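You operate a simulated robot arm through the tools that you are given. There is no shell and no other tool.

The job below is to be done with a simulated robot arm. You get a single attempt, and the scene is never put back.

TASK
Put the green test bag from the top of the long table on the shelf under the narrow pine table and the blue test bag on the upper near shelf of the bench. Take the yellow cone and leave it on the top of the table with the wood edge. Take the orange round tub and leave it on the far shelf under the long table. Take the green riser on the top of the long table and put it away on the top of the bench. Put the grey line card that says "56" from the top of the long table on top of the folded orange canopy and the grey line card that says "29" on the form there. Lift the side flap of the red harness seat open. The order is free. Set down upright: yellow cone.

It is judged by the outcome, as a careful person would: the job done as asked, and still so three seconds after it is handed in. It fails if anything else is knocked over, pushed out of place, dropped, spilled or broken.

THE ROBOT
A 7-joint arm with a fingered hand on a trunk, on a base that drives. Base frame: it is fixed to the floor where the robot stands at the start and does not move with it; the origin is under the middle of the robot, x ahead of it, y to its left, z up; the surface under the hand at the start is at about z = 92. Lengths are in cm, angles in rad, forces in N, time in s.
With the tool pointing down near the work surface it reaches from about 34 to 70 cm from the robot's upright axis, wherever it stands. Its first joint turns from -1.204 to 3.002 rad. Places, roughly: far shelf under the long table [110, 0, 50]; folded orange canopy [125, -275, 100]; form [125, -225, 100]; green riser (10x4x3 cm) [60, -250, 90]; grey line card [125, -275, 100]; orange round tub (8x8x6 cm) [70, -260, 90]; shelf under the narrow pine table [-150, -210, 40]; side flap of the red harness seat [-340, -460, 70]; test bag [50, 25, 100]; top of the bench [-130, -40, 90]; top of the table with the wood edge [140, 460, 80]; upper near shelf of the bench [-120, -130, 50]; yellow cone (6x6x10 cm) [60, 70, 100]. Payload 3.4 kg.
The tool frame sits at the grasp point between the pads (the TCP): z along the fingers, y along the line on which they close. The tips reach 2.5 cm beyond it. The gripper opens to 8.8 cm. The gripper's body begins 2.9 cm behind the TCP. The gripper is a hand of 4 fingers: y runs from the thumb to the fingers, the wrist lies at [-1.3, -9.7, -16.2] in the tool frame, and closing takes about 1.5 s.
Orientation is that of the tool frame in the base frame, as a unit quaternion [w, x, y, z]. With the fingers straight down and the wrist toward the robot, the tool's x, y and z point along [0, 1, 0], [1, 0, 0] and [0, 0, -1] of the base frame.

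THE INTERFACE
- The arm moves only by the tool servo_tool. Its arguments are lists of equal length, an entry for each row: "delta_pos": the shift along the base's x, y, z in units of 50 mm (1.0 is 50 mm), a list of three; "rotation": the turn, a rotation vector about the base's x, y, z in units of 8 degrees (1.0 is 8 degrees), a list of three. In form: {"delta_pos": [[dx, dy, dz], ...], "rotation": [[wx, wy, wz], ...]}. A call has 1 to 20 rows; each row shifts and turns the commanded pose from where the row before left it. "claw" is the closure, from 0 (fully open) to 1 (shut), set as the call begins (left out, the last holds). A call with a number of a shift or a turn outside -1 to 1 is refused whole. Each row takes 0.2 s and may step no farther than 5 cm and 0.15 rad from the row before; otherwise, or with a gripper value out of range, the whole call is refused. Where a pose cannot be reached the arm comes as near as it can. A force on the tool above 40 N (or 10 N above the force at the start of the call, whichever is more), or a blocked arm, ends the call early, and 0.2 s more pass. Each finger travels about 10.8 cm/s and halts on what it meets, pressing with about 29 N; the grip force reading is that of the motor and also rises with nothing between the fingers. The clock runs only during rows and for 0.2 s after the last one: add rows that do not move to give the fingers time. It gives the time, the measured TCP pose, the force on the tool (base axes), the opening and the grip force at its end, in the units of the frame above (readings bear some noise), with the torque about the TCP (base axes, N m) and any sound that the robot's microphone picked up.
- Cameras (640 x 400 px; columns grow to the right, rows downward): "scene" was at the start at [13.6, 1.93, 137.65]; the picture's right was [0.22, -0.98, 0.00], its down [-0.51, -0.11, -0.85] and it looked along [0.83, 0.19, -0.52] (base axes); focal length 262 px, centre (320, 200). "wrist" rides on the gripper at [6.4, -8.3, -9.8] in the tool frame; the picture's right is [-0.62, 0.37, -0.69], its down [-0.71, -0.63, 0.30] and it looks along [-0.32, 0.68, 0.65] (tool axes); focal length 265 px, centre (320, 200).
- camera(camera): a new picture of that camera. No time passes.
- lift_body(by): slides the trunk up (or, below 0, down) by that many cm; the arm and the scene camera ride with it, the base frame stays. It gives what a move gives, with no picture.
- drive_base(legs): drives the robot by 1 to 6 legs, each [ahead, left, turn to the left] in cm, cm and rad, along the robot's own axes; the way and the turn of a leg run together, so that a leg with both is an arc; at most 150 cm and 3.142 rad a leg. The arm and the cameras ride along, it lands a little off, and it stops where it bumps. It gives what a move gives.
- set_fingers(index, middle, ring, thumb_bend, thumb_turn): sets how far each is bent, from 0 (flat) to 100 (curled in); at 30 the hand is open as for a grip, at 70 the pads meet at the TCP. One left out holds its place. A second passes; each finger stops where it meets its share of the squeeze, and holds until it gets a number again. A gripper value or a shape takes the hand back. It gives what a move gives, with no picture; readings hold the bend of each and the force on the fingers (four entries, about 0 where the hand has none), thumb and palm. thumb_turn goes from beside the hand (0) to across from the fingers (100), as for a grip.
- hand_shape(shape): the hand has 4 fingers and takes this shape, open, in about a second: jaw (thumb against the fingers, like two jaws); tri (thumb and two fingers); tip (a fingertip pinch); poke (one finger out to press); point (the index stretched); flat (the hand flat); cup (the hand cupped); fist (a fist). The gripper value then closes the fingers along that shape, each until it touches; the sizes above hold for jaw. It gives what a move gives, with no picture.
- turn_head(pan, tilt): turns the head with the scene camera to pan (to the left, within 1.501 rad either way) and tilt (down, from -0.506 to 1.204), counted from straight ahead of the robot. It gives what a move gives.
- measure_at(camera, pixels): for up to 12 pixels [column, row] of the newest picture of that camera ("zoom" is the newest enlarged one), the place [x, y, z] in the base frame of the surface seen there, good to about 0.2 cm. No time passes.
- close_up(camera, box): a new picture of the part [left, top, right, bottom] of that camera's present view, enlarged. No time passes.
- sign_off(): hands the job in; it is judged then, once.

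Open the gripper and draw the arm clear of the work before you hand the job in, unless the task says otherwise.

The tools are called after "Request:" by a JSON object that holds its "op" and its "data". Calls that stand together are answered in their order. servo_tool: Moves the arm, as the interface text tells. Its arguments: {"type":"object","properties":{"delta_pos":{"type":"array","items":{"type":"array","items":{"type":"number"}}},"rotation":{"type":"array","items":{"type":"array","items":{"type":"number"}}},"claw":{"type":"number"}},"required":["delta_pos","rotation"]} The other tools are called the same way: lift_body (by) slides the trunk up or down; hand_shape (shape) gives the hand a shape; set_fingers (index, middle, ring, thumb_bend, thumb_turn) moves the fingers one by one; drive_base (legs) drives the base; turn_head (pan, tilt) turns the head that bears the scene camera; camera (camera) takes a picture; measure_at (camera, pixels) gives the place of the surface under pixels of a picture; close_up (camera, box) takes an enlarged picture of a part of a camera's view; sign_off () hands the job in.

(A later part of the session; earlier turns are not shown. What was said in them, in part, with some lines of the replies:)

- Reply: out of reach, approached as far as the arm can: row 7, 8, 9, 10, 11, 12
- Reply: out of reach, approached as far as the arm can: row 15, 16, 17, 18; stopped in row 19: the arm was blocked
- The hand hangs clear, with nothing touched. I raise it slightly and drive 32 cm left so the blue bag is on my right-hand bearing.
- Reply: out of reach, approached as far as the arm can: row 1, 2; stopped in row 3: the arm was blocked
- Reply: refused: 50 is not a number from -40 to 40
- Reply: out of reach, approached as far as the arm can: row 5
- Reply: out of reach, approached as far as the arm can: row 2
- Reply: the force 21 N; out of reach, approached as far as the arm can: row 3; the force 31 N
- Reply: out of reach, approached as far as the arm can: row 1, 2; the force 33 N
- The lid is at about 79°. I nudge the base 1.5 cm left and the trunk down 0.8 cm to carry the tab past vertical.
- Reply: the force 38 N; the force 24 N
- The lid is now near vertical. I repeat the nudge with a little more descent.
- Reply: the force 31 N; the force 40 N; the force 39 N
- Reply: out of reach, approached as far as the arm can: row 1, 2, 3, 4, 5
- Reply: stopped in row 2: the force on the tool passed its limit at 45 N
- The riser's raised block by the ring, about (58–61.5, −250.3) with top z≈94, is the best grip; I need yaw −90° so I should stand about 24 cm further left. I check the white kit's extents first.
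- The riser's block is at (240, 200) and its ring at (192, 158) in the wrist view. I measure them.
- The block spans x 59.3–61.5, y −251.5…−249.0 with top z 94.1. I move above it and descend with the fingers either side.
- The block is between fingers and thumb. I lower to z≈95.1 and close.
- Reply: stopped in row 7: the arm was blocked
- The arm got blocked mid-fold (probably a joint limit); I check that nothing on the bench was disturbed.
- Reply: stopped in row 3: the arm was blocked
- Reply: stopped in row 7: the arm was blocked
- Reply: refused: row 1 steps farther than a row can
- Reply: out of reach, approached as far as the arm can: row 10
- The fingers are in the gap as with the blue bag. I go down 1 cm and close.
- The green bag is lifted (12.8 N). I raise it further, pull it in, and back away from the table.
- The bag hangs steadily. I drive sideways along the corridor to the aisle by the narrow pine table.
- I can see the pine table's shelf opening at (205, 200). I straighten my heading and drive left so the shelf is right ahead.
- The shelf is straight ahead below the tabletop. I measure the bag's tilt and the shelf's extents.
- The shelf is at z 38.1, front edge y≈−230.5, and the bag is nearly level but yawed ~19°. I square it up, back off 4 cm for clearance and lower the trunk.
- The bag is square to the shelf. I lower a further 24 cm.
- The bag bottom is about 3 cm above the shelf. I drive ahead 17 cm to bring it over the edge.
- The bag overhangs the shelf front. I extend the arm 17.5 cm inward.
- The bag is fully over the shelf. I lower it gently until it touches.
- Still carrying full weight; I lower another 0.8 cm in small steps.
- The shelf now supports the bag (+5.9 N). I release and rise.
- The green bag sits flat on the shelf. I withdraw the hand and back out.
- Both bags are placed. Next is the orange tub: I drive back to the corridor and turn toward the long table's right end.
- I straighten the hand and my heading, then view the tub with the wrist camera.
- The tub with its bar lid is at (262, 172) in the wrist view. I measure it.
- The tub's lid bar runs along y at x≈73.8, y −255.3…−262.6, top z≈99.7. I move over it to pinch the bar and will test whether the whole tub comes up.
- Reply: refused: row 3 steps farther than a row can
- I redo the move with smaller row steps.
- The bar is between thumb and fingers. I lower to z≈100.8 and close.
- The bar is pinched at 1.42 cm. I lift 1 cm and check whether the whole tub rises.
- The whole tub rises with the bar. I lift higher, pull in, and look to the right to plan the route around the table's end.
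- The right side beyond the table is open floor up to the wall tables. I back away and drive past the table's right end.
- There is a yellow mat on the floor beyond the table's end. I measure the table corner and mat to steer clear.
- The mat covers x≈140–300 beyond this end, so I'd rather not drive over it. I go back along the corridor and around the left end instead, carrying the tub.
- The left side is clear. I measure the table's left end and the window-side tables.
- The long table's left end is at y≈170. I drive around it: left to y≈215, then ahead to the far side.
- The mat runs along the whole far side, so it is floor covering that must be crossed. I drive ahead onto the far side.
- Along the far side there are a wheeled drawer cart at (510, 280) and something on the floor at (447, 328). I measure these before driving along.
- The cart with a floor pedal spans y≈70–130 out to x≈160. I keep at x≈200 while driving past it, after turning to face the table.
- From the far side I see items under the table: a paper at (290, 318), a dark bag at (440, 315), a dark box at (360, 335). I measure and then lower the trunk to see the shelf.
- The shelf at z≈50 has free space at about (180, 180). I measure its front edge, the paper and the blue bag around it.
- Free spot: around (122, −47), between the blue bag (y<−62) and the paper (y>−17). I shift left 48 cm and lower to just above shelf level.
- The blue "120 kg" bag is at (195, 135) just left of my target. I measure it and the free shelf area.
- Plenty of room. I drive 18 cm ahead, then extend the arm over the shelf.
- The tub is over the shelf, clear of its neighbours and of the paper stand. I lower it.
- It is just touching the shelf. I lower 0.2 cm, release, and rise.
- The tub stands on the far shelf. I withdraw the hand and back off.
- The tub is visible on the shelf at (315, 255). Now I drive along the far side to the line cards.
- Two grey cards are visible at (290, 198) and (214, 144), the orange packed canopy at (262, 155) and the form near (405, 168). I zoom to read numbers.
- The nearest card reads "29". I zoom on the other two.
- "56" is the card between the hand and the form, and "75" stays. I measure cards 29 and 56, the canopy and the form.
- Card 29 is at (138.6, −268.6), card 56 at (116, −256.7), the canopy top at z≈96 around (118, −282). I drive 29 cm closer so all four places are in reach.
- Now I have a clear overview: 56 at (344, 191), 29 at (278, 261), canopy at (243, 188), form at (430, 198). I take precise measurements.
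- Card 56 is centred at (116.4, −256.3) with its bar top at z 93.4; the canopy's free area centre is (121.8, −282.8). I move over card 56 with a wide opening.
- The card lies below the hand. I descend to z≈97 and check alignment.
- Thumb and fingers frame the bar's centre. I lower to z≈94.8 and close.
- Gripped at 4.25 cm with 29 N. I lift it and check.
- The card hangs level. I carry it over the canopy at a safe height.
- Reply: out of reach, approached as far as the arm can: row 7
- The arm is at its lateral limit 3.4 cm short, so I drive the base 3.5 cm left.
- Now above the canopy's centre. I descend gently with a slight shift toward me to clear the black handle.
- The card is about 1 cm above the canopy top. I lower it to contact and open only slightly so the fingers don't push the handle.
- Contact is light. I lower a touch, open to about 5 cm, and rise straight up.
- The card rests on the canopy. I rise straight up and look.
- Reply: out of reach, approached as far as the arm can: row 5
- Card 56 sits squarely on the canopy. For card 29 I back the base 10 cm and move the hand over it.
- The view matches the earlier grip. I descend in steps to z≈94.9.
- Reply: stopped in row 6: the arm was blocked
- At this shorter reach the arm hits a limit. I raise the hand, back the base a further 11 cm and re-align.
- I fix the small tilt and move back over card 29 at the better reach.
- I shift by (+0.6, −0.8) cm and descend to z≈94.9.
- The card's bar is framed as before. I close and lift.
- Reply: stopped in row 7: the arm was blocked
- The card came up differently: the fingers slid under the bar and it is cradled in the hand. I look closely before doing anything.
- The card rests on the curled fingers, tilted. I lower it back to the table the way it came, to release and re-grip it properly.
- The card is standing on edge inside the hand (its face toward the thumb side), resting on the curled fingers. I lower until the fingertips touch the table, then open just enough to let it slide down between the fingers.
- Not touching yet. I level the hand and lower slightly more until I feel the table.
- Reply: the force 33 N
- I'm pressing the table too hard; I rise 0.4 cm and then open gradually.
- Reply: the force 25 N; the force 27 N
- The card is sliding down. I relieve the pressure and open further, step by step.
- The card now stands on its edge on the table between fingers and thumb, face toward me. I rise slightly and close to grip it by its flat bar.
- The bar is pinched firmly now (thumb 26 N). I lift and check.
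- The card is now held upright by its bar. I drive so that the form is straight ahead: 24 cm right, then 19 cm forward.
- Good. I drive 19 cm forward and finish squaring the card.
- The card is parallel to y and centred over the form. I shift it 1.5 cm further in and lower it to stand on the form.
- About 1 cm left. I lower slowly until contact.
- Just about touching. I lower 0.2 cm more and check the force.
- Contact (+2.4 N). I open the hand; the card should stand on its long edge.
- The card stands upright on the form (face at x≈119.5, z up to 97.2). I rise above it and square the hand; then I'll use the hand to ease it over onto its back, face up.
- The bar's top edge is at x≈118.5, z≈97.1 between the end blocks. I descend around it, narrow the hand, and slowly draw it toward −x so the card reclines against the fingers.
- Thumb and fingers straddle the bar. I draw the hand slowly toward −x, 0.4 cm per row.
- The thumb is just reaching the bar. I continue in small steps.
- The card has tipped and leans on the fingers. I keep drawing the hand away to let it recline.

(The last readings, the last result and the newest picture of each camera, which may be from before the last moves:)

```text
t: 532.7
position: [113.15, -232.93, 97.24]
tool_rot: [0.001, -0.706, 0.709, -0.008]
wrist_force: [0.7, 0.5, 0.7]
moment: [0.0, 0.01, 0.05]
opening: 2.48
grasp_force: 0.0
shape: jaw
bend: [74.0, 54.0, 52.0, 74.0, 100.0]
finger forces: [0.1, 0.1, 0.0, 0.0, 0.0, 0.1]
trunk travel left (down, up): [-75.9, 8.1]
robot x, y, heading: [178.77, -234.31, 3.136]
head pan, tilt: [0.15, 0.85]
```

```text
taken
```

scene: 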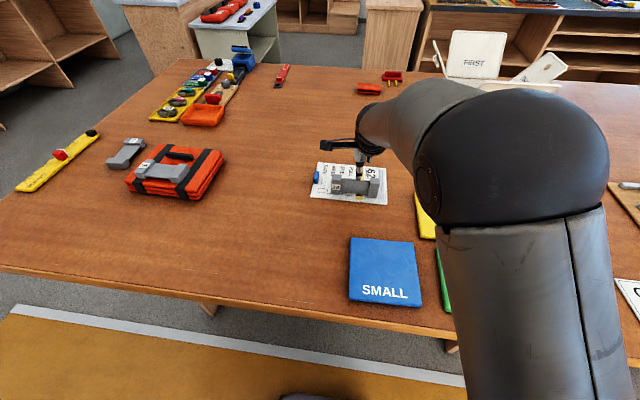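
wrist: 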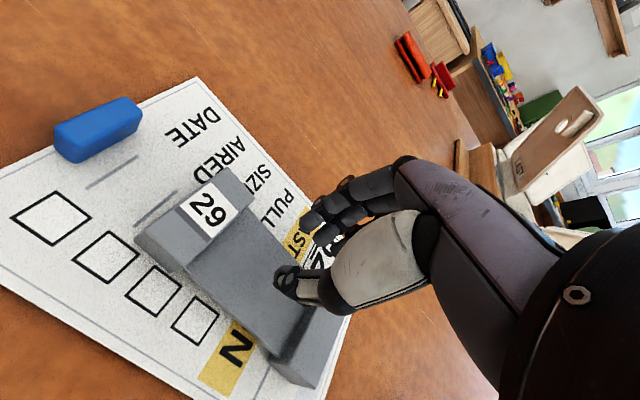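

The card now lies flat, face up, on the form. I raise the hand and inspect.

Request:
{"op": "servo_tool", "data": {"delta_pos": [[0, 0, 0.2], [0, 0, 0.5], [0, 0, 0.6], [0, 0, 0.6], [0, 0, 0]], "rotation": [[0, 0, 0], [0, 0, 0], [0, 0, 0], [0, 0, 0], [0, 0, 0]]}}

Request:
{"op": "camera", "data": {"camera": "wrist"}}

Request:
{"op": "measure_at", "data": {"camera": "wrist", "pixels": [[200, 225], [175, 235], [235, 260], [280, 310], [120, 160], [260, 340], [75, 190], [230, 205]]}}

Request:
{"op": "close_up", "data": {"camera": "scene", "box": [100, 110, 420, 230]}}

```text
t: 533.9
position: [113.1, -232.91, 106.77]
tool_rot: [0.002, -0.706, 0.708, -0.007]
wrist_force: [1.1, -0.4, -0.4]
moment: [-0.01, 0.02, -0.02]
opening: 2.5
grasp_force: 0.0
shape: jaw
bend: [74.0, 54.0, 52.0, 74.0, 100.0]
finger forces: [0.1, 0.0, 0.0, 0.1, 0.1, 0.1]
trunk travel left (down, up): [-75.9, 8.1]
robot x, y, heading: [179.07, -234.2, 3.132]
head pan, tilt: [0.15, 0.85]
```

```text
taken
```

wrist: 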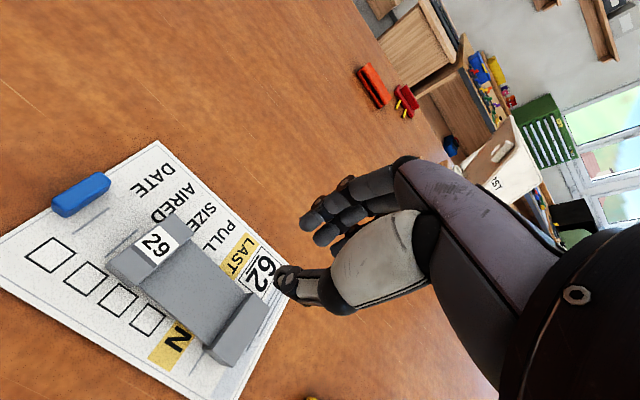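

```text
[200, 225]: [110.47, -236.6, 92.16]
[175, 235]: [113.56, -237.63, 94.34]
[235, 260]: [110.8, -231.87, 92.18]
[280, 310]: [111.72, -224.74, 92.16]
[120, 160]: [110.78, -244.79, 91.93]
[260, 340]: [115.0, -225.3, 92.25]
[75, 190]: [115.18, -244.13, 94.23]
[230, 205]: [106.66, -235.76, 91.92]
```

```text
2.00 times, centred on (260, 170) of scene
```

zoom: 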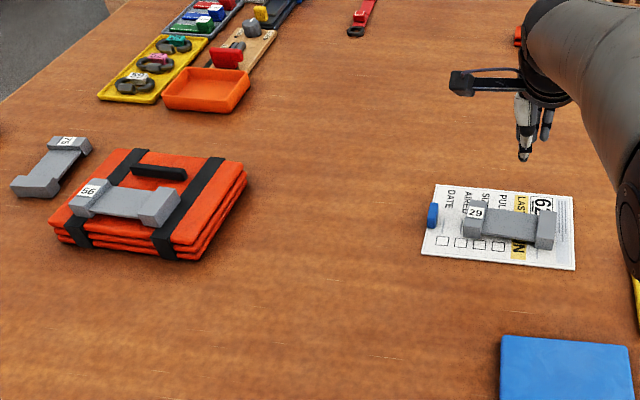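

Both cards are in place. Last is the yellow cone: I pull the arm in, back off, and return along the far side around the table's left end.

Request:
{"op": "servo_tool", "data": {"delta_pos": [[0.3, 0, 0.8], [0.5, 0, 0.7], [0.8, 0, 0.4], [0.9, 0, 0], [0.9, 0, 0], [0.6, 0, 0], [0, 0, 0]], "rotation": [[0, 0, 0], [0, 0, 0], [0, 0, 0], [0, 0, 0], [0, 0, 0], [0, 0, 0], [0, 0, 0]]}}

Request:
{"op": "drive_base", "data": {"legs": [[-22, 0, 0.005], [0, -120, 0], [0, -120, 0], [0, -120, 0], [0, -95, 0]]}}

Request:
{"op": "turn_head", "data": {"pan": 0.0, "tilt": 0.6}}

Request:
{"op": "camera", "data": {"camera": "scene"}}

```text
t: 535.5
position: [133.29, -232.99, 116.24]
tool_rot: [0.002, -0.706, 0.708, -0.008]
wrist_force: [0.2, 0.3, 0.6]
moment: [-0.01, 0.01, -0.01]
opening: 2.46
grasp_force: 0.0
shape: jaw
bend: [74.0, 54.0, 52.0, 74.0, 100.0]
finger forces: [0.1, 0.0, 0.0, 0.1, 0.0, 0.0]
trunk travel left (down, up): [-75.9, 8.1]
robot x, y, heading: [179.43, -234.58, 3.135]
head pan, tilt: [0.15, 0.85]
```

```text
t: 558.9
position: [165.47, 225.95, 116.18]
tool_rot: [0.002, -0.697, 0.717, -0.008]
wrist_force: [-0.6, 0.2, 0.1]
moment: [0.04, 0.01, -0.05]
opening: 2.46
grasp_force: 0.1
shape: jaw
bend: [74.0, 54.0, 52.0, 74.0, 100.0]
finger forces: [0.0, 0.0, 0.0, 0.0, 0.0, 0.0]
trunk travel left (down, up): [-75.9, 8.1]
robot x, y, heading: [211.26, 223.46, 3.109]
head pan, tilt: [0.15, 0.85]
```

```text
t: 559.7
position: [165.41, 225.97, 116.03]
tool_rot: [0.002, -0.696, 0.718, -0.008]
wrist_force: [0.4, 0.0, -0.1]
moment: [-0.01, 0.03, -0.02]
opening: 2.45
grasp_force: 0.0
shape: jaw
bend: [74.0, 54.0, 52.0, 74.0, 100.0]
finger forces: [0.0, 0.0, 0.0, 0.1, 0.0, 0.1]
trunk travel left (down, up): [-75.9, 8.1]
robot x, y, heading: [211.65, 222.79, 3.108]
head pan, tilt: [0.0, 0.6]
```

```text
taken
```

scene: 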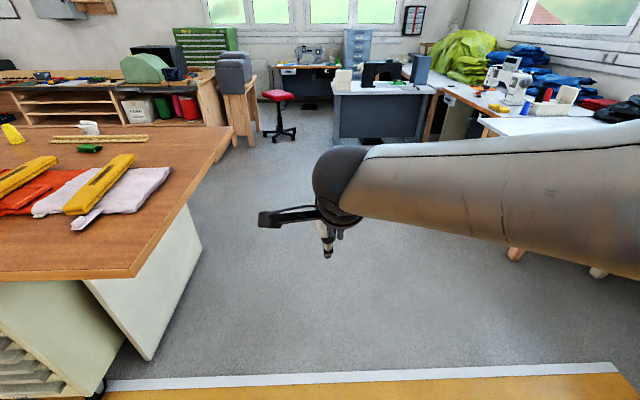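

The way around the left end is clear. I drive ahead past it, turn around, and go to the cone.

Request:
{"op": "drive_base", "data": {"legs": [[118, 0, 0.033], [116, 0, 0], [0, 0, 3.14]]}}

Request:
{"op": "drive_base", "data": {"legs": [[0, -140, 0]]}}

Request:
{"op": "turn_head", "data": {"pan": 0.0, "tilt": 0.75}}

Request:
{"op": "camera", "data": {"camera": "scene"}}

```text
t: 578.6
position: [21.92, 224.36, 115.98]
tool_rot: [-0.008, 0.707, 0.707, -0.001]
wrist_force: [-1.1, -0.2, -0.4]
moment: [-0.01, -0.01, -0.01]
opening: 2.47
grasp_force: 0.0
shape: jaw
bend: [74.0, 54.0, 52.0, 74.0, 100.0]
finger forces: [0.1, 0.0, 0.0, 0.0, 0.0, 0.0]
trunk travel left (down, up): [-75.9, 8.1]
robot x, y, heading: [-23.74, 226.08, -0.001]
head pan, tilt: [0.0, 0.6]
```

```text
t: 585.8
position: [22.67, 79.45, 116.06]
tool_rot: [-0.009, 0.701, 0.713, -0.001]
wrist_force: [0.5, 0.0, -0.1]
moment: [-0.01, 0.0, 0.0]
opening: 2.48
grasp_force: 0.1
shape: jaw
bend: [74.0, 54.0, 52.0, 74.0, 100.0]
finger forces: [0.0, 0.1, 0.0, 0.0, 0.0, 0.1]
trunk travel left (down, up): [-75.9, 8.1]
robot x, y, heading: [-22.96, 80.47, 0.013]
head pan, tilt: [0.0, 0.6]
```

```text
t: 586.5
position: [22.72, 79.42, 116.07]
tool_rot: [-0.008, 0.701, 0.713, -0.002]
wrist_force: [-0.6, -0.6, 0.8]
moment: [-0.01, 0.01, -0.02]
opening: 2.45
grasp_force: 0.0
shape: jaw
bend: [74.0, 54.0, 52.0, 74.0, 100.0]
finger forces: [0.0, 0.0, 0.0, 0.0, 0.0, 0.0]
trunk travel left (down, up): [-75.9, 8.1]
robot x, y, heading: [-23.36, 80.36, 0.013]
head pan, tilt: [0.0, 0.75]
```

```text
taken
```

scene: 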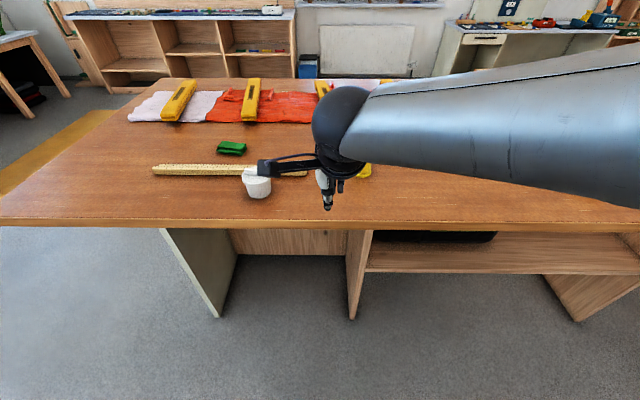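

The cone is hidden behind the hand at about (365, 170). I move up to it.

Request:
{"op": "drive_base", "data": {"legs": [[23, -12, -0.013]]}}

Request:
{"op": "camera", "data": {"camera": "wrist"}}

Request:
{"op": "camera", "data": {"camera": "scene"}}

```text
t: 588.4
position: [45.52, 66.98, 116.13]
tool_rot: [-0.008, 0.707, 0.707, -0.002]
wrist_force: [-0.7, 0.3, 0.6]
moment: [0.03, 0.02, 0.02]
opening: 2.46
grasp_force: 0.1
shape: jaw
bend: [74.0, 54.0, 52.0, 74.0, 100.0]
finger forces: [0.0, 0.0, 0.1, 0.0, 0.0, 0.0]
trunk travel left (down, up): [-75.9, 8.1]
robot x, y, heading: [-0.28, 68.28, -0.01]
head pan, tilt: [0.0, 0.75]
```

```text
taken
```

wrist: 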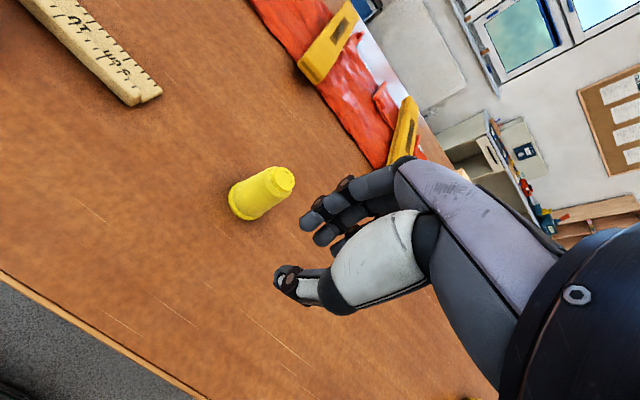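

```text
taken
```

scene: 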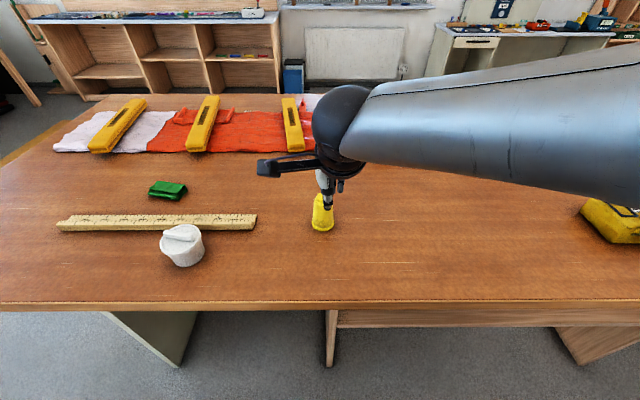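

I measure the cone's top and base in the wrist view.

Request:
{"op": "measure_at", "data": {"camera": "wrist", "pixels": [[282, 180], [270, 182], [290, 175], [278, 192], [262, 195], [235, 210], [248, 182], [275, 170], [293, 188]]}}

Request:
{"op": "close_up", "data": {"camera": "wrist", "box": [215, 150, 315, 235]}}

Request:
{"op": "measure_at", "data": {"camera": "scene", "pixels": [[322, 198], [322, 215], [322, 227], [313, 228], [331, 228], [322, 205]]}}

```text
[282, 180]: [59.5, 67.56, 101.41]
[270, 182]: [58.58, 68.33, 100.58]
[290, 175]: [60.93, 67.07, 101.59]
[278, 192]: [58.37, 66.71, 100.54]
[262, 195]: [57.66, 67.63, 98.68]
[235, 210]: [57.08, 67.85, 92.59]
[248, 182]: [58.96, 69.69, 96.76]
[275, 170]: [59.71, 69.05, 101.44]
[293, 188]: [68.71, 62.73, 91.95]
```

```text
4.71 times, centred on (265, 192) of wrist
```

zoom: 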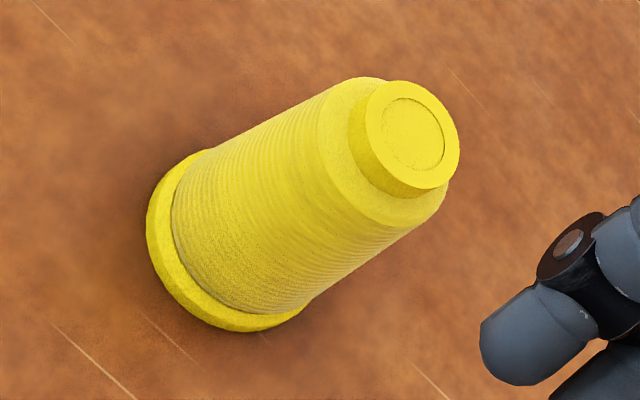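

```text
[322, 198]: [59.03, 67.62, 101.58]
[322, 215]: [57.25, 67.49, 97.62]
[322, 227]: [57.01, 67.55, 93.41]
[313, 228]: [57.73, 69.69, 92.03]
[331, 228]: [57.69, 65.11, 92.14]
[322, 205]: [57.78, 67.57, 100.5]
```

The cone's axis is at about (60.0, 67.5), top z≈101.6, body about 4.6 cm wide near z 98. I move above it with a 7 cm opening.

Request:
{"op": "servo_tool", "data": {"delta_pos": [[0.48, 0.017, -0.1], [0.48, 0.017, -0.2], [0.48, 0.017, -0.3], [0.48, 0.017, -0.3], [0.48, 0.017, -0.3], [0.5, 0.015, -0.4], [0, 0, 0]], "rotation": [[0, 0, 0], [0, 0, 0], [0, 0, 0], [0, 0, 0], [0, 0, 0], [0, 0, 0], [0, 0, 0]], "claw": 0.2}}

Request:
{"op": "camera", "data": {"camera": "wrist"}}

Request:
{"op": "close_up", "data": {"camera": "scene", "box": [270, 140, 380, 240]}}

```text
t: 590.0
position: [59.92, 67.55, 108.21]
tool_rot: [-0.008, 0.707, 0.707, -0.002]
wrist_force: [1.2, 1.2, 0.7]
moment: [0.02, -0.05, -0.02]
opening: 7.02
grasp_force: 0.0
shape: jaw
bend: [27.0, 34.0, 32.0, 49.0, 99.0]
finger forces: [0.1, 0.0, 0.0, 0.0, 0.1, 0.0]
trunk travel left (down, up): [-75.9, 8.1]
robot x, y, heading: [-0.78, 68.25, -0.007]
head pan, tilt: [0.0, 0.75]
```

```text
taken
```

wrist: 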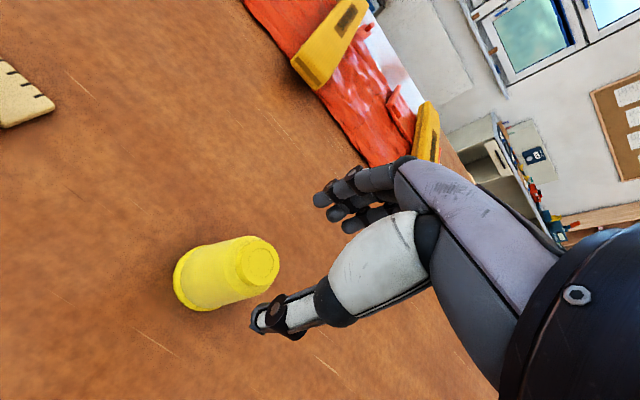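

```text
4.00 times, centred on (325, 190) of scene
```

zoom: 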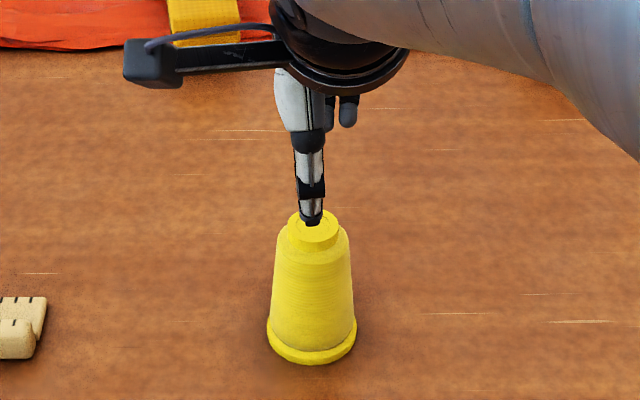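

The thumb is laterally aligned with the cone. I descend to z≈99.3 in steps.

Request:
{"op": "servo_tool", "data": {"delta_pos": [[0.02, 0, -0.4], [0, 0, -0.4], [0, 0, -0.4], [0, 0, -0.3], [0, 0, -0.25], [0, 0, 0]], "rotation": [[0, 0, 0], [0, 0, 0], [0, 0, 0], [0, 0, 0], [0, 0, 0], [0, 0, 0]]}}

Request:
{"op": "camera", "data": {"camera": "wrist"}}

Request:
{"op": "close_up", "data": {"camera": "scene", "box": [270, 140, 380, 240]}}

```text
t: 591.4
position: [59.89, 67.54, 99.37]
tool_rot: [-0.008, 0.707, 0.707, -0.002]
wrist_force: [0.7, 0.3, -0.4]
moment: [-0.02, 0.02, 0.04]
opening: 7.01
grasp_force: 0.1
shape: jaw
bend: [27.0, 34.0, 32.0, 49.0, 99.0]
finger forces: [0.0, 0.1, 0.0, 0.0, 0.0, 0.1]
trunk travel left (down, up): [-75.9, 8.1]
robot x, y, heading: [-0.54, 68.7, -0.01]
head pan, tilt: [0.0, 0.75]
```

```text
taken
```

wrist: 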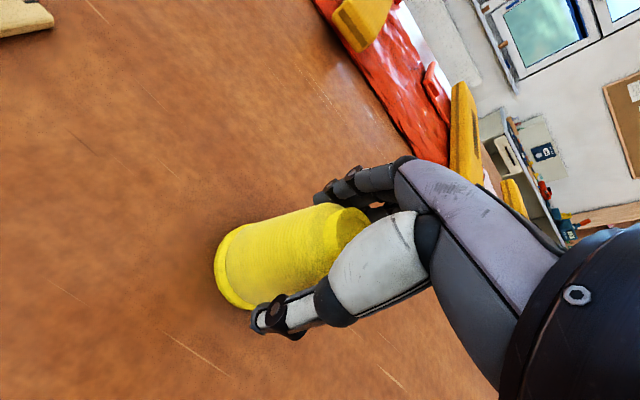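

```text
4.00 times, centred on (325, 190) of scene
```

zoom: 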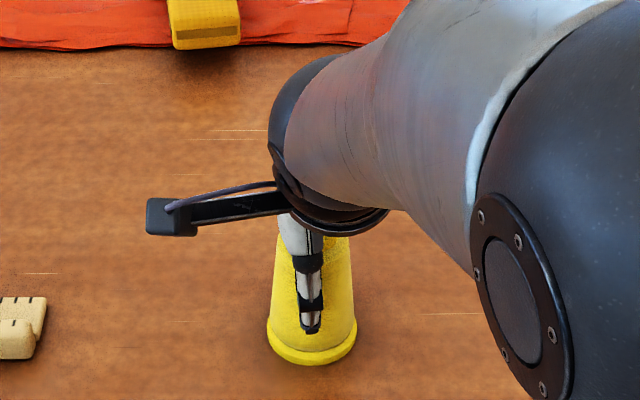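

The hand surrounds the cone without touching. I close on it.

Request:
{"op": "servo_tool", "data": {"delta_pos": [[0, 0, 0], [0, 0, 0], [0, 0, 0], [0, 0, 0], [0, 0, 0], [0, 0, 0], [0, 0, 0]], "rotation": [[0, 0, 0], [0, 0, 0], [0, 0, 0], [0, 0, 0], [0, 0, 0], [0, 0, 0], [0, 0, 0]], "claw": 1.0}}

Request:
{"op": "servo_tool", "data": {"delta_pos": [[0, 0, 0.08], [0, 0, 0.15], [0, 0, 0.25], [0, 0, 0]], "rotation": [[0, 0, 0], [0, 0, 0], [0, 0, 0], [0, 0, 0]]}}

Request:
{"op": "camera", "data": {"camera": "wrist"}}

Request:
{"op": "close_up", "data": {"camera": "scene", "box": [270, 140, 380, 240]}}

```text
t: 593.0
position: [59.98, 67.63, 99.28]
tool_rot: [-0.008, 0.707, 0.707, -0.002]
wrist_force: [-0.8, 0.1, -0.7]
moment: [0.01, -0.02, 0.03]
opening: 4.19
grasp_force: 29.3
shape: jaw
bend: [74.0, 45.0, 50.0, 71.0, 100.0]
finger forces: [14.9, 8.6, 2.2, 0.0, 26.2, 0.0]
trunk travel left (down, up): [-75.9, 8.1]
robot x, y, heading: [-0.26, 68.56, -0.008]
head pan, tilt: [0.0, 0.75]
```

```text
t: 594.0
position: [59.99, 67.68, 101.84]
tool_rot: [-0.009, 0.707, 0.707, -0.002]
wrist_force: [0.0, -0.4, -1.9]
moment: [0.0, -0.01, -0.05]
opening: 4.19
grasp_force: 29.2
shape: jaw
bend: [74.0, 45.0, 50.0, 71.0, 100.0]
finger forces: [15.0, 8.8, 2.3, 0.0, 25.9, 0.0]
trunk travel left (down, up): [-75.9, 8.1]
robot x, y, heading: [-0.16, 68.08, -0.004]
head pan, tilt: [0.0, 0.75]
```

```text
taken
```

wrist: 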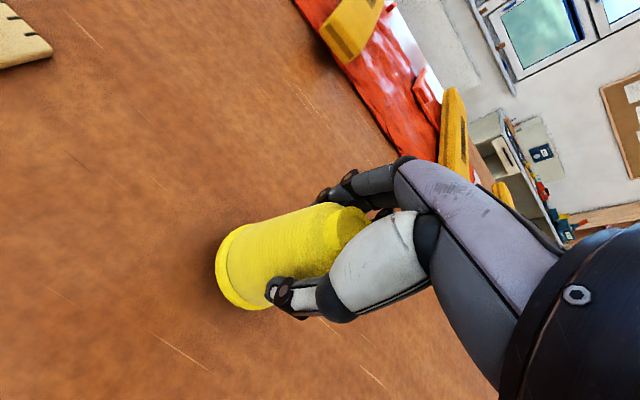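

```text
4.00 times, centred on (325, 190) of scene
```

zoom: 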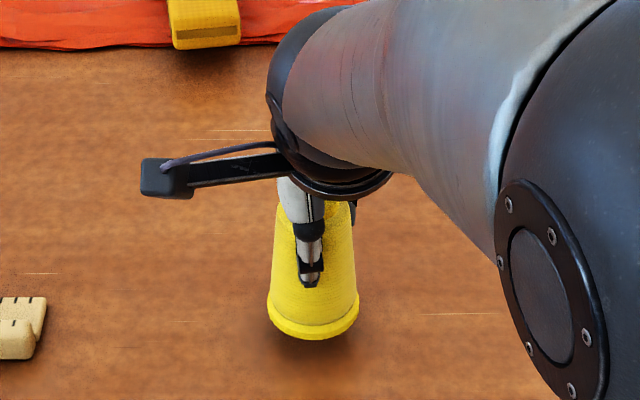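

The cone is held upright. I raise it, pull in, and head toward the window tables.

Request:
{"op": "servo_tool", "data": {"delta_pos": [[0, 0, 0.5], [0, 0, 0.7], [-0.3, 0, 0.8], [-0.6, 0, 0.6], [-0.8, 0, 0.2], [-0.8, 0, 0], [-0.4, 0, 0], [0, 0, 0]], "rotation": [[0, 0, 0], [0, 0, 0], [0, 0, 0], [0, 0, 0], [0, 0, 0], [0, 0, 0], [0, 0, 0], [0, 0, 0]]}}

Request:
{"op": "drive_base", "data": {"legs": [[-25, 0, 0.01], [0, 150, 0], [0, 20, 0]]}}

Request:
{"op": "drive_base", "data": {"legs": [[0, 0, 1.571]]}}

Request:
{"op": "turn_head", "data": {"pan": -0.5, "tilt": 0.45}}

Request:
{"op": "camera", "data": {"camera": "scene"}}

```text
t: 595.8
position: [45.55, 67.59, 115.72]
tool_rot: [-0.008, 0.707, 0.707, -0.001]
wrist_force: [0.6, -0.5, -1.5]
moment: [-0.03, -0.02, 0.01]
opening: 4.15
grasp_force: 29.0
shape: jaw
bend: [74.0, 45.0, 50.0, 71.0, 100.0]
finger forces: [14.9, 8.8, 2.1, 0.0, 25.6, 0.1]
trunk travel left (down, up): [-75.9, 8.1]
robot x, y, heading: [-0.45, 68.27, -0.005]
head pan, tilt: [0.0, 0.75]
```

```text
t: 605.8
position: [18.52, 238.47, 115.69]
tool_rot: [-0.008, 0.7, 0.714, -0.003]
wrist_force: [0.0, 0.1, -1.8]
moment: [0.0, -0.01, 0.03]
opening: 4.17
grasp_force: 29.5
shape: jaw
bend: [74.0, 45.0, 50.0, 71.0, 100.0]
finger forces: [14.8, 8.8, 2.3, 0.0, 25.3, 0.0]
trunk travel left (down, up): [-75.9, 8.1]
robot x, y, heading: [-27.33, 238.6, 0.012]
head pan, tilt: [0.0, 0.75]
```

```text
t: 610.0
position: [-27.61, 284.34, 115.86]
tool_rot: [-0.004, -0.009, 1.0, -0.007]
wrist_force: [0.2, -0.6, -1.8]
moment: [-0.01, 0.02, 0.02]
opening: 4.14
grasp_force: 29.3
shape: jaw
bend: [74.0, 45.0, 50.0, 71.0, 100.0]
finger forces: [14.9, 8.7, 2.3, 0.0, 25.0, 0.1]
trunk travel left (down, up): [-75.9, 8.1]
robot x, y, heading: [-27.12, 238.57, 1.59]
head pan, tilt: [0.0, 0.75]
```

```text
t: 611.0
position: [-27.57, 284.32, 115.69]
tool_rot: [-0.004, -0.009, 1.0, -0.008]
wrist_force: [0.3, -0.6, -0.9]
moment: [-0.01, 0.02, -0.02]
opening: 4.14
grasp_force: 29.3
shape: jaw
bend: [74.0, 45.0, 50.0, 71.0, 100.0]
finger forces: [14.9, 8.7, 2.3, 0.0, 25.0, 0.0]
trunk travel left (down, up): [-75.9, 8.1]
robot x, y, heading: [-27.28, 238.19, 1.586]
head pan, tilt: [-0.499, 0.45]
```

```text
taken
```

scene: 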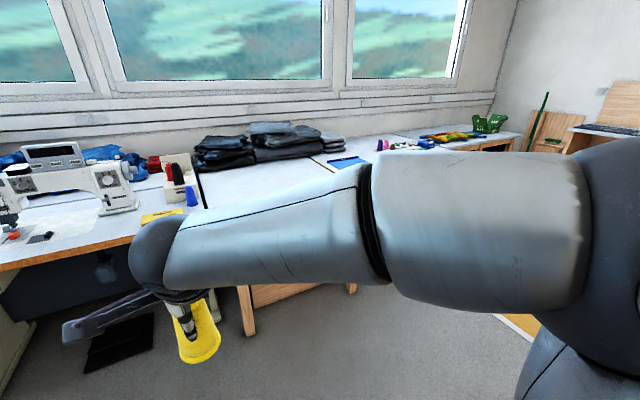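

The middle white-topped table should be the one at about (140, 460). I drive right to stand before it.

Request:
{"op": "drive_base", "data": {"legs": [[0, -100, -0.018], [0, -68, 0]]}}

Request:
{"op": "turn_head", "data": {"pan": 0.2, "tilt": 0.5}}

Request:
{"op": "camera", "data": {"camera": "scene"}}

```text
t: 619.6
position: [141.53, 286.4, 115.73]
tool_rot: [-0.005, -0.007, 1.0, -0.006]
wrist_force: [-0.7, -0.2, -0.9]
moment: [0.01, -0.01, 0.02]
opening: 4.13
grasp_force: 28.1
shape: jaw
bend: [74.0, 45.0, 50.0, 71.0, 100.0]
finger forces: [14.9, 8.7, 2.2, 0.1, 25.1, 0.0]
trunk travel left (down, up): [-75.9, 8.1]
robot x, y, heading: [141.42, 240.62, 1.579]
head pan, tilt: [-0.499, 0.45]
```

```text
t: 620.6
position: [141.49, 286.49, 115.63]
tool_rot: [-0.004, -0.007, 1.0, -0.006]
wrist_force: [-0.2, 0.2, -0.8]
moment: [0.0, 0.01, -0.03]
opening: 4.14
grasp_force: 29.1
shape: jaw
bend: [74.0, 45.0, 50.0, 71.0, 100.0]
finger forces: [15.0, 8.7, 2.2, 0.1, 25.0, 0.0]
trunk travel left (down, up): [-75.9, 8.1]
robot x, y, heading: [141.31, 240.33, 1.58]
head pan, tilt: [0.201, 0.499]
```

```text
taken
```

scene: 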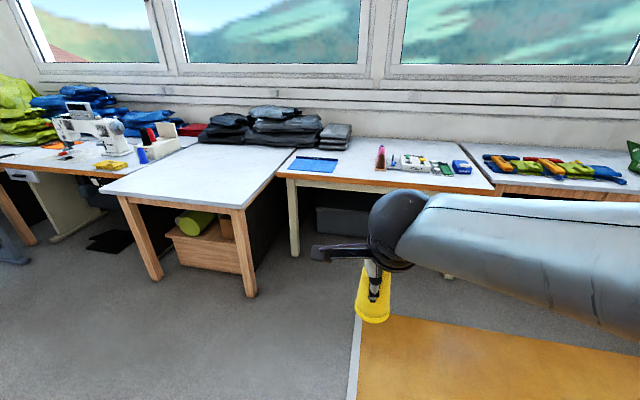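

The middle table with the orange wood edge spans columns 280–490. I measure its top, edges and items.

Request:
{"op": "measure_at", "data": {"camera": "scene", "pixels": [[380, 180], [290, 172], [480, 190], [350, 165], [320, 165], [350, 150], [410, 162], [440, 180], [380, 160], [460, 168], [500, 190], [400, 178]]}}

Request:
{"op": "close_up", "data": {"camera": "scene", "box": [260, 120, 520, 220]}}

```text
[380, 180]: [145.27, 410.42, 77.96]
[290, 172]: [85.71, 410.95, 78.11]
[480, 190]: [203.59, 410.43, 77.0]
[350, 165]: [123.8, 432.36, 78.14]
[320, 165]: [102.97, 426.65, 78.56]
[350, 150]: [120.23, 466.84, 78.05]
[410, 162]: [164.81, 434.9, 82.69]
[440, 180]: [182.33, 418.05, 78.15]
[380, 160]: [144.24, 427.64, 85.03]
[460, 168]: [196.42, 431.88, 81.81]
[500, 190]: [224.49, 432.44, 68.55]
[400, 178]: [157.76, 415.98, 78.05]
```

```text
2.46 times, centred on (390, 170) of scene
```

zoom: 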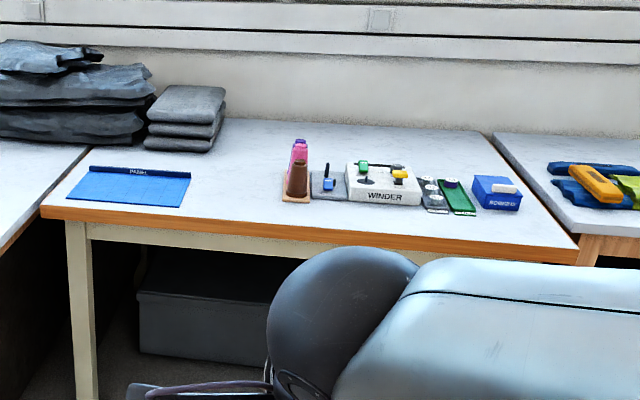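

The table top is at z≈78.1 with its front edge at y≈410; free space is around (126, 428) between the blue pad and the thread cones. I drive up to it.

Request:
{"op": "drive_base", "data": {"legs": [[60, 8, -0.009], [64, 7, 0]]}}

Request:
{"op": "turn_head", "data": {"pan": 0.0, "tilt": 0.8}}

Request:
{"op": "camera", "data": {"camera": "scene"}}

Request:
{"op": "camera", "data": {"camera": "wrist"}}

```text
t: 627.3
position: [127.3, 411.57, 115.69]
tool_rot: [-0.005, 0.001, 1.0, -0.006]
wrist_force: [-0.1, -0.7, -1.6]
moment: [-0.01, 0.0, -0.02]
opening: 4.14
grasp_force: 29.2
shape: jaw
bend: [74.0, 45.0, 50.0, 71.0, 100.0]
finger forces: [15.0, 8.6, 2.3, 0.0, 25.0, 0.0]
trunk travel left (down, up): [-75.9, 8.1]
robot x, y, heading: [126.06, 365.61, 1.561]
head pan, tilt: [0.201, 0.499]
```

```text
t: 628.1
position: [127.36, 411.47, 115.65]
tool_rot: [-0.005, 0.003, 1.0, -0.006]
wrist_force: [-0.3, 0.2, -1.1]
moment: [-0.03, 0.01, 0.01]
opening: 4.14
grasp_force: 28.9
shape: jaw
bend: [74.0, 45.0, 50.0, 71.0, 100.0]
finger forces: [14.9, 8.7, 2.3, 0.0, 25.2, 0.1]
trunk travel left (down, up): [-75.9, 8.1]
robot x, y, heading: [126.77, 365.76, 1.571]
head pan, tilt: [0.0, 0.799]
```

```text
taken
```

scene: 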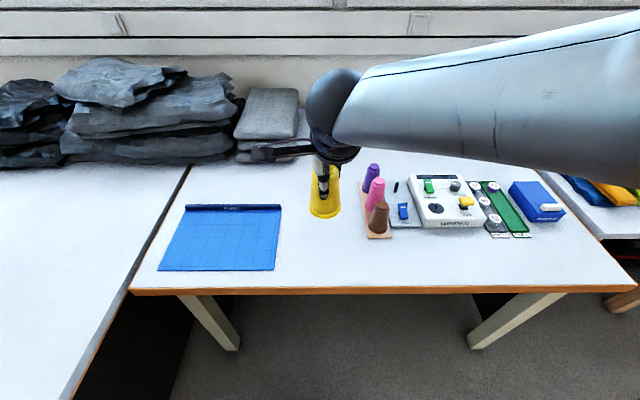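

```text
taken
```

wrist: 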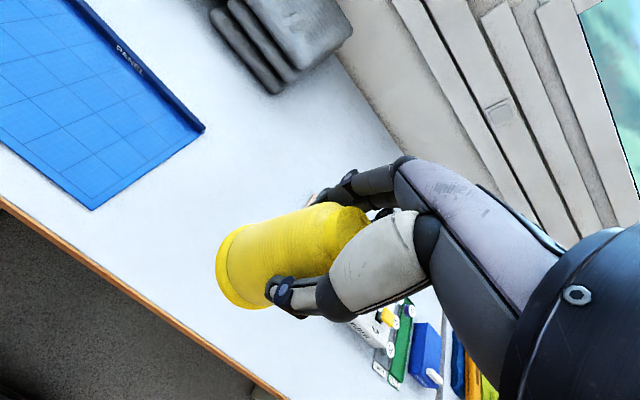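

The free gap between the blue pad (column 280) and the cone board (column 362) lies right below. I measure it to choose the exact spot.

Request:
{"op": "measure_at", "data": {"camera": "scene", "pixels": [[282, 220], [276, 265], [363, 200], [368, 235], [320, 235], [320, 260], [320, 285], [330, 190], [320, 215], [323, 195], [310, 212]]}}

```text
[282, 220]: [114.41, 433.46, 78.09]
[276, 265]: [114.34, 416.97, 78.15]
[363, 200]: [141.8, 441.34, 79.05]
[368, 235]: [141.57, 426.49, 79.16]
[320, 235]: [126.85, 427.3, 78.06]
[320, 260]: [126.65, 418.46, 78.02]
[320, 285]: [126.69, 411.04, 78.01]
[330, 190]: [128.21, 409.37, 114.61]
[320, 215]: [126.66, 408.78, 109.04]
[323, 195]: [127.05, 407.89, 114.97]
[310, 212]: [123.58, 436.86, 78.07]
```

I extend over the spot (128, 429), then lower with the trunk.

Request:
{"op": "servo_tool", "data": {"delta_pos": [[0.02, 0.5, 0], [0.02, 0.6, 0], [0.02, 0.6, 0], [0.02, 0.6, 0], [0.02, 0.6, 0], [0.02, 0.6, 0], [0, 0, 0]], "rotation": [[0, 0, 0], [0, 0, 0], [0, 0, 0], [0, 0, 0], [0, 0, 0], [0, 0, 0], [0, 0, 0]]}}

Request:
{"op": "lift_body", "data": {"by": -27}}

Request:
{"op": "camera", "data": {"camera": "scene"}}

Request:
{"op": "camera", "data": {"camera": "wrist"}}

```text
t: 629.7
position: [128.04, 428.99, 115.53]
tool_rot: [-0.005, 0.002, 1.0, -0.007]
wrist_force: [0.4, 0.3, -1.2]
moment: [0.03, -0.01, 0.01]
opening: 4.14
grasp_force: 28.9
shape: jaw
bend: [74.0, 45.0, 50.0, 71.0, 100.0]
finger forces: [14.9, 8.9, 2.3, 0.0, 25.1, 0.0]
trunk travel left (down, up): [-75.9, 8.1]
robot x, y, heading: [126.35, 365.65, 1.558]
head pan, tilt: [0.0, 0.799]
```

```text
t: 632.4
position: [128.07, 428.98, 88.63]
tool_rot: [-0.004, 0.002, 1.0, -0.007]
wrist_force: [0.1, -0.1, -0.7]
moment: [-0.01, 0.0, 0.0]
opening: 4.14
grasp_force: 29.1
shape: jaw
bend: [74.0, 45.0, 50.0, 71.0, 100.0]
finger forces: [14.8, 8.9, 2.5, 0.0, 25.0, 0.1]
trunk travel left (down, up): [-48.9, 35.1]
robot x, y, heading: [126.69, 365.68, 1.563]
head pan, tilt: [0.0, 0.799]
```

```text
taken
```

scene: 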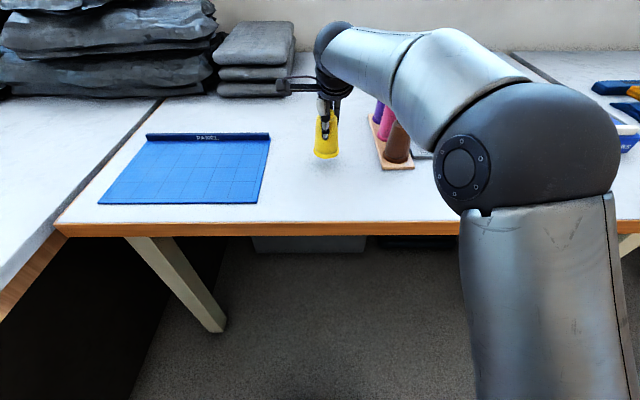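

```text
taken
```

wrist: 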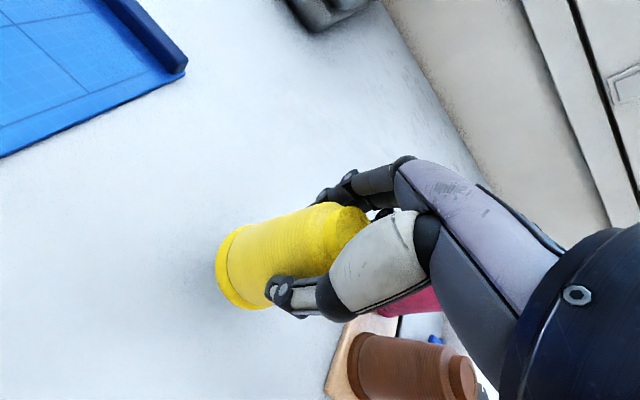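

The cone is 3 cm above the free spot, well clear of the thread cones. I lower it gently.

Request:
{"op": "servo_tool", "data": {"delta_pos": [[0, 0, -0.2], [0, 0, -0.2], [0, 0, -0.12], [0, 0, -0.06], [0, 0, 0]], "rotation": [[0, 0, 0], [0, 0, 0], [0, 0, 0], [0, 0, 0], [0, 0, 0]]}}

Request:
{"op": "camera", "data": {"camera": "wrist"}}

Request:
{"op": "close_up", "data": {"camera": "scene", "box": [270, 60, 420, 190]}}

```text
t: 633.6
position: [127.99, 429.15, 85.65]
tool_rot: [-0.004, 0.003, 1.0, -0.008]
wrist_force: [0.0, 0.1, -1.2]
moment: [-0.01, 0.02, -0.02]
opening: 4.15
grasp_force: 28.9
shape: jaw
bend: [74.0, 45.0, 50.0, 71.0, 100.0]
finger forces: [14.8, 8.8, 2.3, 0.0, 25.1, 0.0]
trunk travel left (down, up): [-48.9, 35.1]
robot x, y, heading: [126.18, 365.41, 1.566]
head pan, tilt: [0.0, 0.799]
```

```text
taken
```

wrist: 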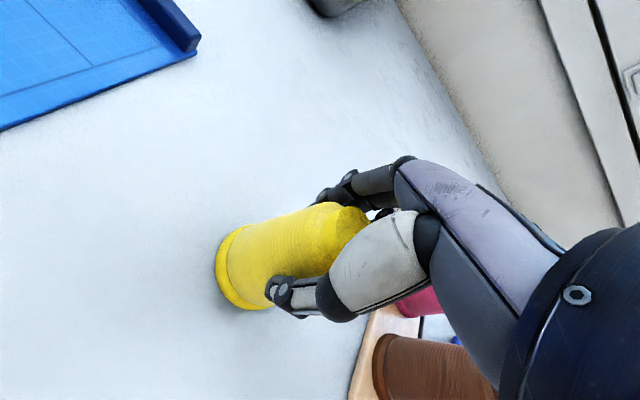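

```text
3.08 times, centred on (345, 125) of scene
```

zoom: 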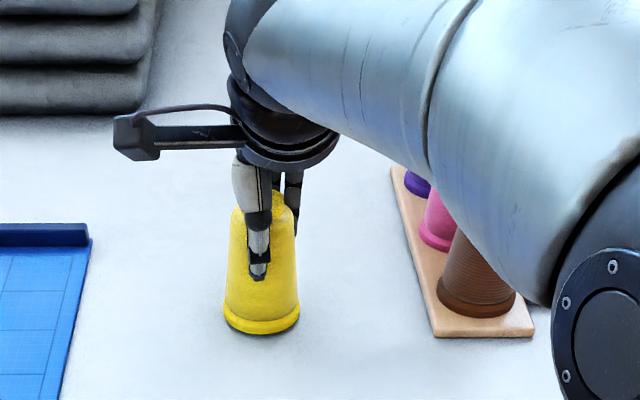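

Nearly down. I check that the forearm clears the brown thread cone before going further.

Request:
{"op": "measure_at", "data": {"camera": "zoom", "pixels": [[465, 245], [480, 290], [440, 215], [430, 180], [470, 225], [520, 300], [500, 230], [262, 330], [380, 130]]}}

Request:
{"op": "close_up", "data": {"camera": "wrist", "box": [330, 260, 520, 400]}}

```text
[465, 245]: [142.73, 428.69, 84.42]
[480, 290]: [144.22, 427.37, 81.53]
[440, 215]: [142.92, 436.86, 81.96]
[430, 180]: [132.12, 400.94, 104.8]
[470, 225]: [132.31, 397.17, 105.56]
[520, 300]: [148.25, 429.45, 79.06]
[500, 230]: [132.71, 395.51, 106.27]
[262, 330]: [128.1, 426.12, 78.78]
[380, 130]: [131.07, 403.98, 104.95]
```

```text
2.86 times, centred on (425, 330) of wrist
```

zoom: 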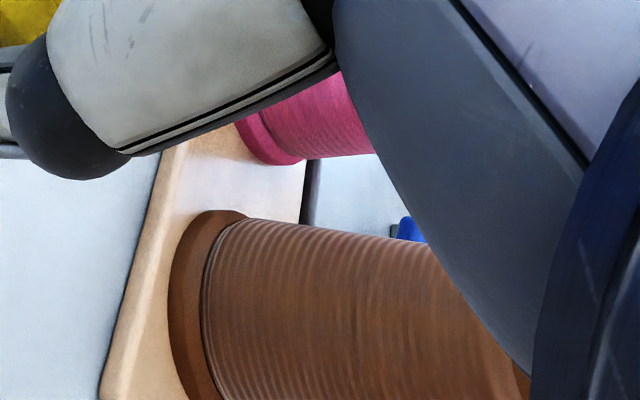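

The forearm is well clear (y≈400, z≈105). I lower the last few millimetres.

Request:
{"op": "servo_tool", "data": {"delta_pos": [[0, 0, -0.05], [0, 0, -0.03], [0, 0, 0]], "rotation": [[0, 0, 0], [0, 0, 0], [0, 0, 0]]}}

```text
t: 634.4
position: [128.1, 429.18, 85.45]
tool_rot: [-0.005, 0.001, 1.0, -0.006]
wrist_force: [1.4, 1.9, 3.9]
moment: [0.09, -0.02, -0.04]
opening: 4.12
grasp_force: 28.8
shape: jaw
bend: [74.0, 45.0, 50.0, 71.0, 100.0]
finger forces: [15.4, 9.3, 2.7, 0.0, 25.2, 0.1]
trunk travel left (down, up): [-48.9, 35.1]
robot x, y, heading: [126.38, 365.47, 1.567]
head pan, tilt: [0.0, 0.799]
```

The cone is on the table (+3.9 N). I open and rise straight up.

Request:
{"op": "servo_tool", "data": {"delta_pos": [[0, 0, 0], [0, 0, 0], [0, 0, 0], [0, 0, 0]], "rotation": [[0, 0, 0], [0, 0, 0], [0, 0, 0], [0, 0, 0]], "claw": 0.2}}

Request:
{"op": "camera", "data": {"camera": "wrist"}}

Request:
{"op": "servo_tool", "data": {"delta_pos": [[0, 0, 0.3], [0, 0, 0.5], [0, 0, 0.7], [0, 0, 0.8], [0, 0, 0.7], [0, 0, 0]], "rotation": [[0, 0, 0], [0, 0, 0], [0, 0, 0], [0, 0, 0], [0, 0, 0], [0, 0, 0]]}}

Request:
{"op": "camera", "data": {"camera": "scene"}}

Request:
{"op": "camera", "data": {"camera": "wrist"}}

```text
t: 635.4
position: [128.0, 429.06, 85.29]
tool_rot: [-0.005, 0.002, 1.0, -0.007]
wrist_force: [0.2, -1.0, -0.1]
moment: [0.01, 0.01, 0.01]
opening: 7.04
grasp_force: 0.1
shape: jaw
bend: [27.0, 34.0, 32.0, 49.0, 99.0]
finger forces: [0.1, 0.0, 0.0, 0.0, 0.0, 0.0]
trunk travel left (down, up): [-48.9, 35.1]
robot x, y, heading: [126.38, 365.47, 1.564]
head pan, tilt: [0.0, 0.799]
```

```text
taken
```

wrist: 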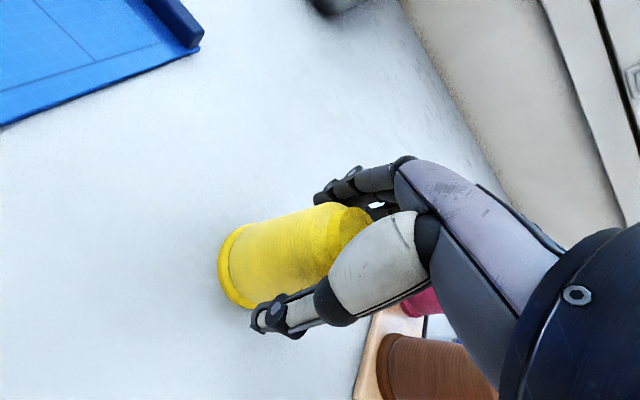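

```text
t: 636.8
position: [128.04, 428.9, 100.52]
tool_rot: [-0.005, 0.001, 1.0, -0.008]
wrist_force: [-0.3, -0.6, -0.4]
moment: [0.01, 0.01, 0.0]
opening: 7.02
grasp_force: 0.0
shape: jaw
bend: [27.0, 34.0, 32.0, 49.0, 99.0]
finger forces: [0.1, 0.0, 0.1, 0.1, 0.0, 0.0]
trunk travel left (down, up): [-48.9, 35.1]
robot x, y, heading: [126.14, 365.52, 1.563]
head pan, tilt: [0.0, 0.799]
```

```text
taken
```

scene: 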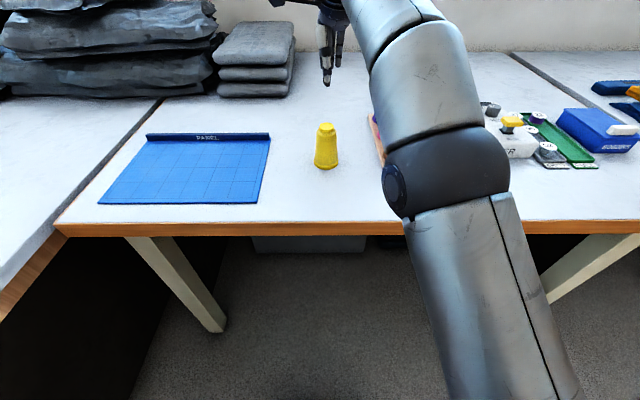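

```text
taken
```

wrist: 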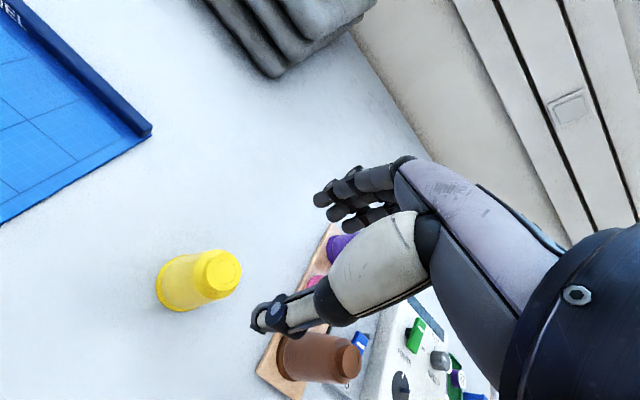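

The cone stands upright on the wood-edged table. I draw the arm in and back well away, with the hand open.

Request:
{"op": "servo_tool", "data": {"delta_pos": [[0, -0.4, 0.5], [0, -0.8, 0.4], [0, -0.8, 0.3], [0, -0.8, 0], [0, -0.6, 0], [0, 0, 0]], "rotation": [[0, 0, 0], [0, 0, 0], [0, 0, 0], [0, 0, 0], [0, 0, 0], [0, 0, 0]], "claw": 0.0}}

Request:
{"op": "drive_base", "data": {"legs": [[-60, 0, 0]]}}

Request:
{"op": "turn_head", "data": {"pan": 0.0, "tilt": 0.4}}

Request:
{"op": "camera", "data": {"camera": "scene"}}

```text
t: 638.2
position: [128.07, 411.92, 106.29]
tool_rot: [-0.005, 0.002, 1.0, -0.007]
wrist_force: [0.0, -0.2, 0.3]
moment: [0.01, -0.02, 0.03]
opening: 8.77
grasp_force: 0.0
shape: jaw
bend: [30.0, 30.0, 30.0, 30.0, 98.0]
finger forces: [0.0, 0.0, 0.0, 0.1, 0.0, 0.0]
trunk travel left (down, up): [-48.9, 35.1]
robot x, y, heading: [126.41, 365.71, 1.563]
head pan, tilt: [0.0, 0.799]
```

```text
t: 641.6
position: [127.59, 351.9, 106.31]
tool_rot: [-0.004, 0.005, 1.0, -0.006]
wrist_force: [0.5, -0.2, 0.0]
moment: [-0.01, -0.02, 0.01]
opening: 8.75
grasp_force: 0.0
shape: jaw
bend: [30.0, 30.0, 30.0, 30.0, 98.0]
finger forces: [0.0, 0.0, 0.1, 0.0, 0.0, 0.0]
trunk travel left (down, up): [-48.9, 35.1]
robot x, y, heading: [125.64, 305.58, 1.558]
head pan, tilt: [0.0, 0.799]
```

```text
t: 642.5
position: [127.69, 351.86, 106.25]
tool_rot: [-0.005, 0.005, 1.0, -0.007]
wrist_force: [0.2, 0.8, -1.0]
moment: [0.0, 0.01, 0.04]
opening: 8.79
grasp_force: 0.1
shape: jaw
bend: [30.0, 30.0, 30.0, 30.0, 98.0]
finger forces: [0.1, 0.1, 0.0, 0.0, 0.1, 0.0]
trunk travel left (down, up): [-48.9, 35.1]
robot x, y, heading: [126.03, 305.29, 1.557]
head pan, tilt: [0.0, 0.4]
```

```text
taken
```

scene: 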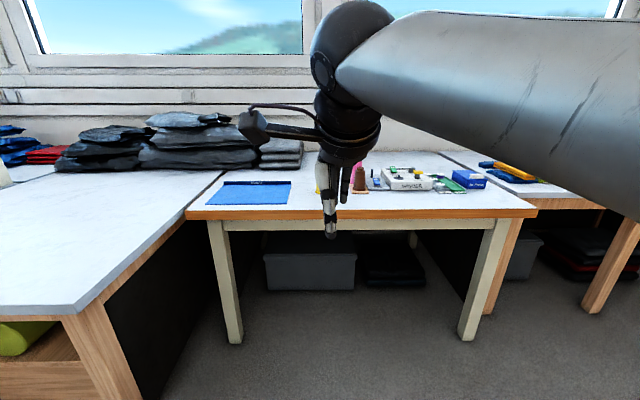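

All pieces are placed: the bags on their shelves, riser on the bench, tub on the far shelf, cards on canopy and form, flap open, cone upright. The hand is open and clear, so I hand the job in.

Request:
{"op": "sign_off", "data": {}}

```text
The job is handed in.
```

I've done every part of the job and handed it in. The result of the judging hasn't come back. I didn't go back for a final look at everything; this is what my last pictures of each item showed:

- **Blue test bag:** on the upper near shelf of the bench.
- **Green test bag:** on the shelf under the narrow pine table.
- **Red harness seat:** the left side flap is lifted open as far as it goes, about 98°, and it stayed open when I let go.
- **Green riser:** on top of the bench, in the "RISERS" spot beside the yellow riser.
- **Orange tub:** on the far shelf under the long table, standing free of its neighbours.
- **Line card 56:** on top of the folded orange canopy.
- **Line card 29:** flat and face up on the form. My first grip on it slipped, so it turned on edge in the hand. I set it back down, re-gripped it, stood it on the form and eased it over flat.
- **Yellow cone:** upright on the table with the wood edge, in the gap next to the thread cones.

To reach the far side of the long table I had to drive over the yellow floor mat that runs along it. I saw nothing else knocked over or moved. The hand is open and the arm is clear of the work.
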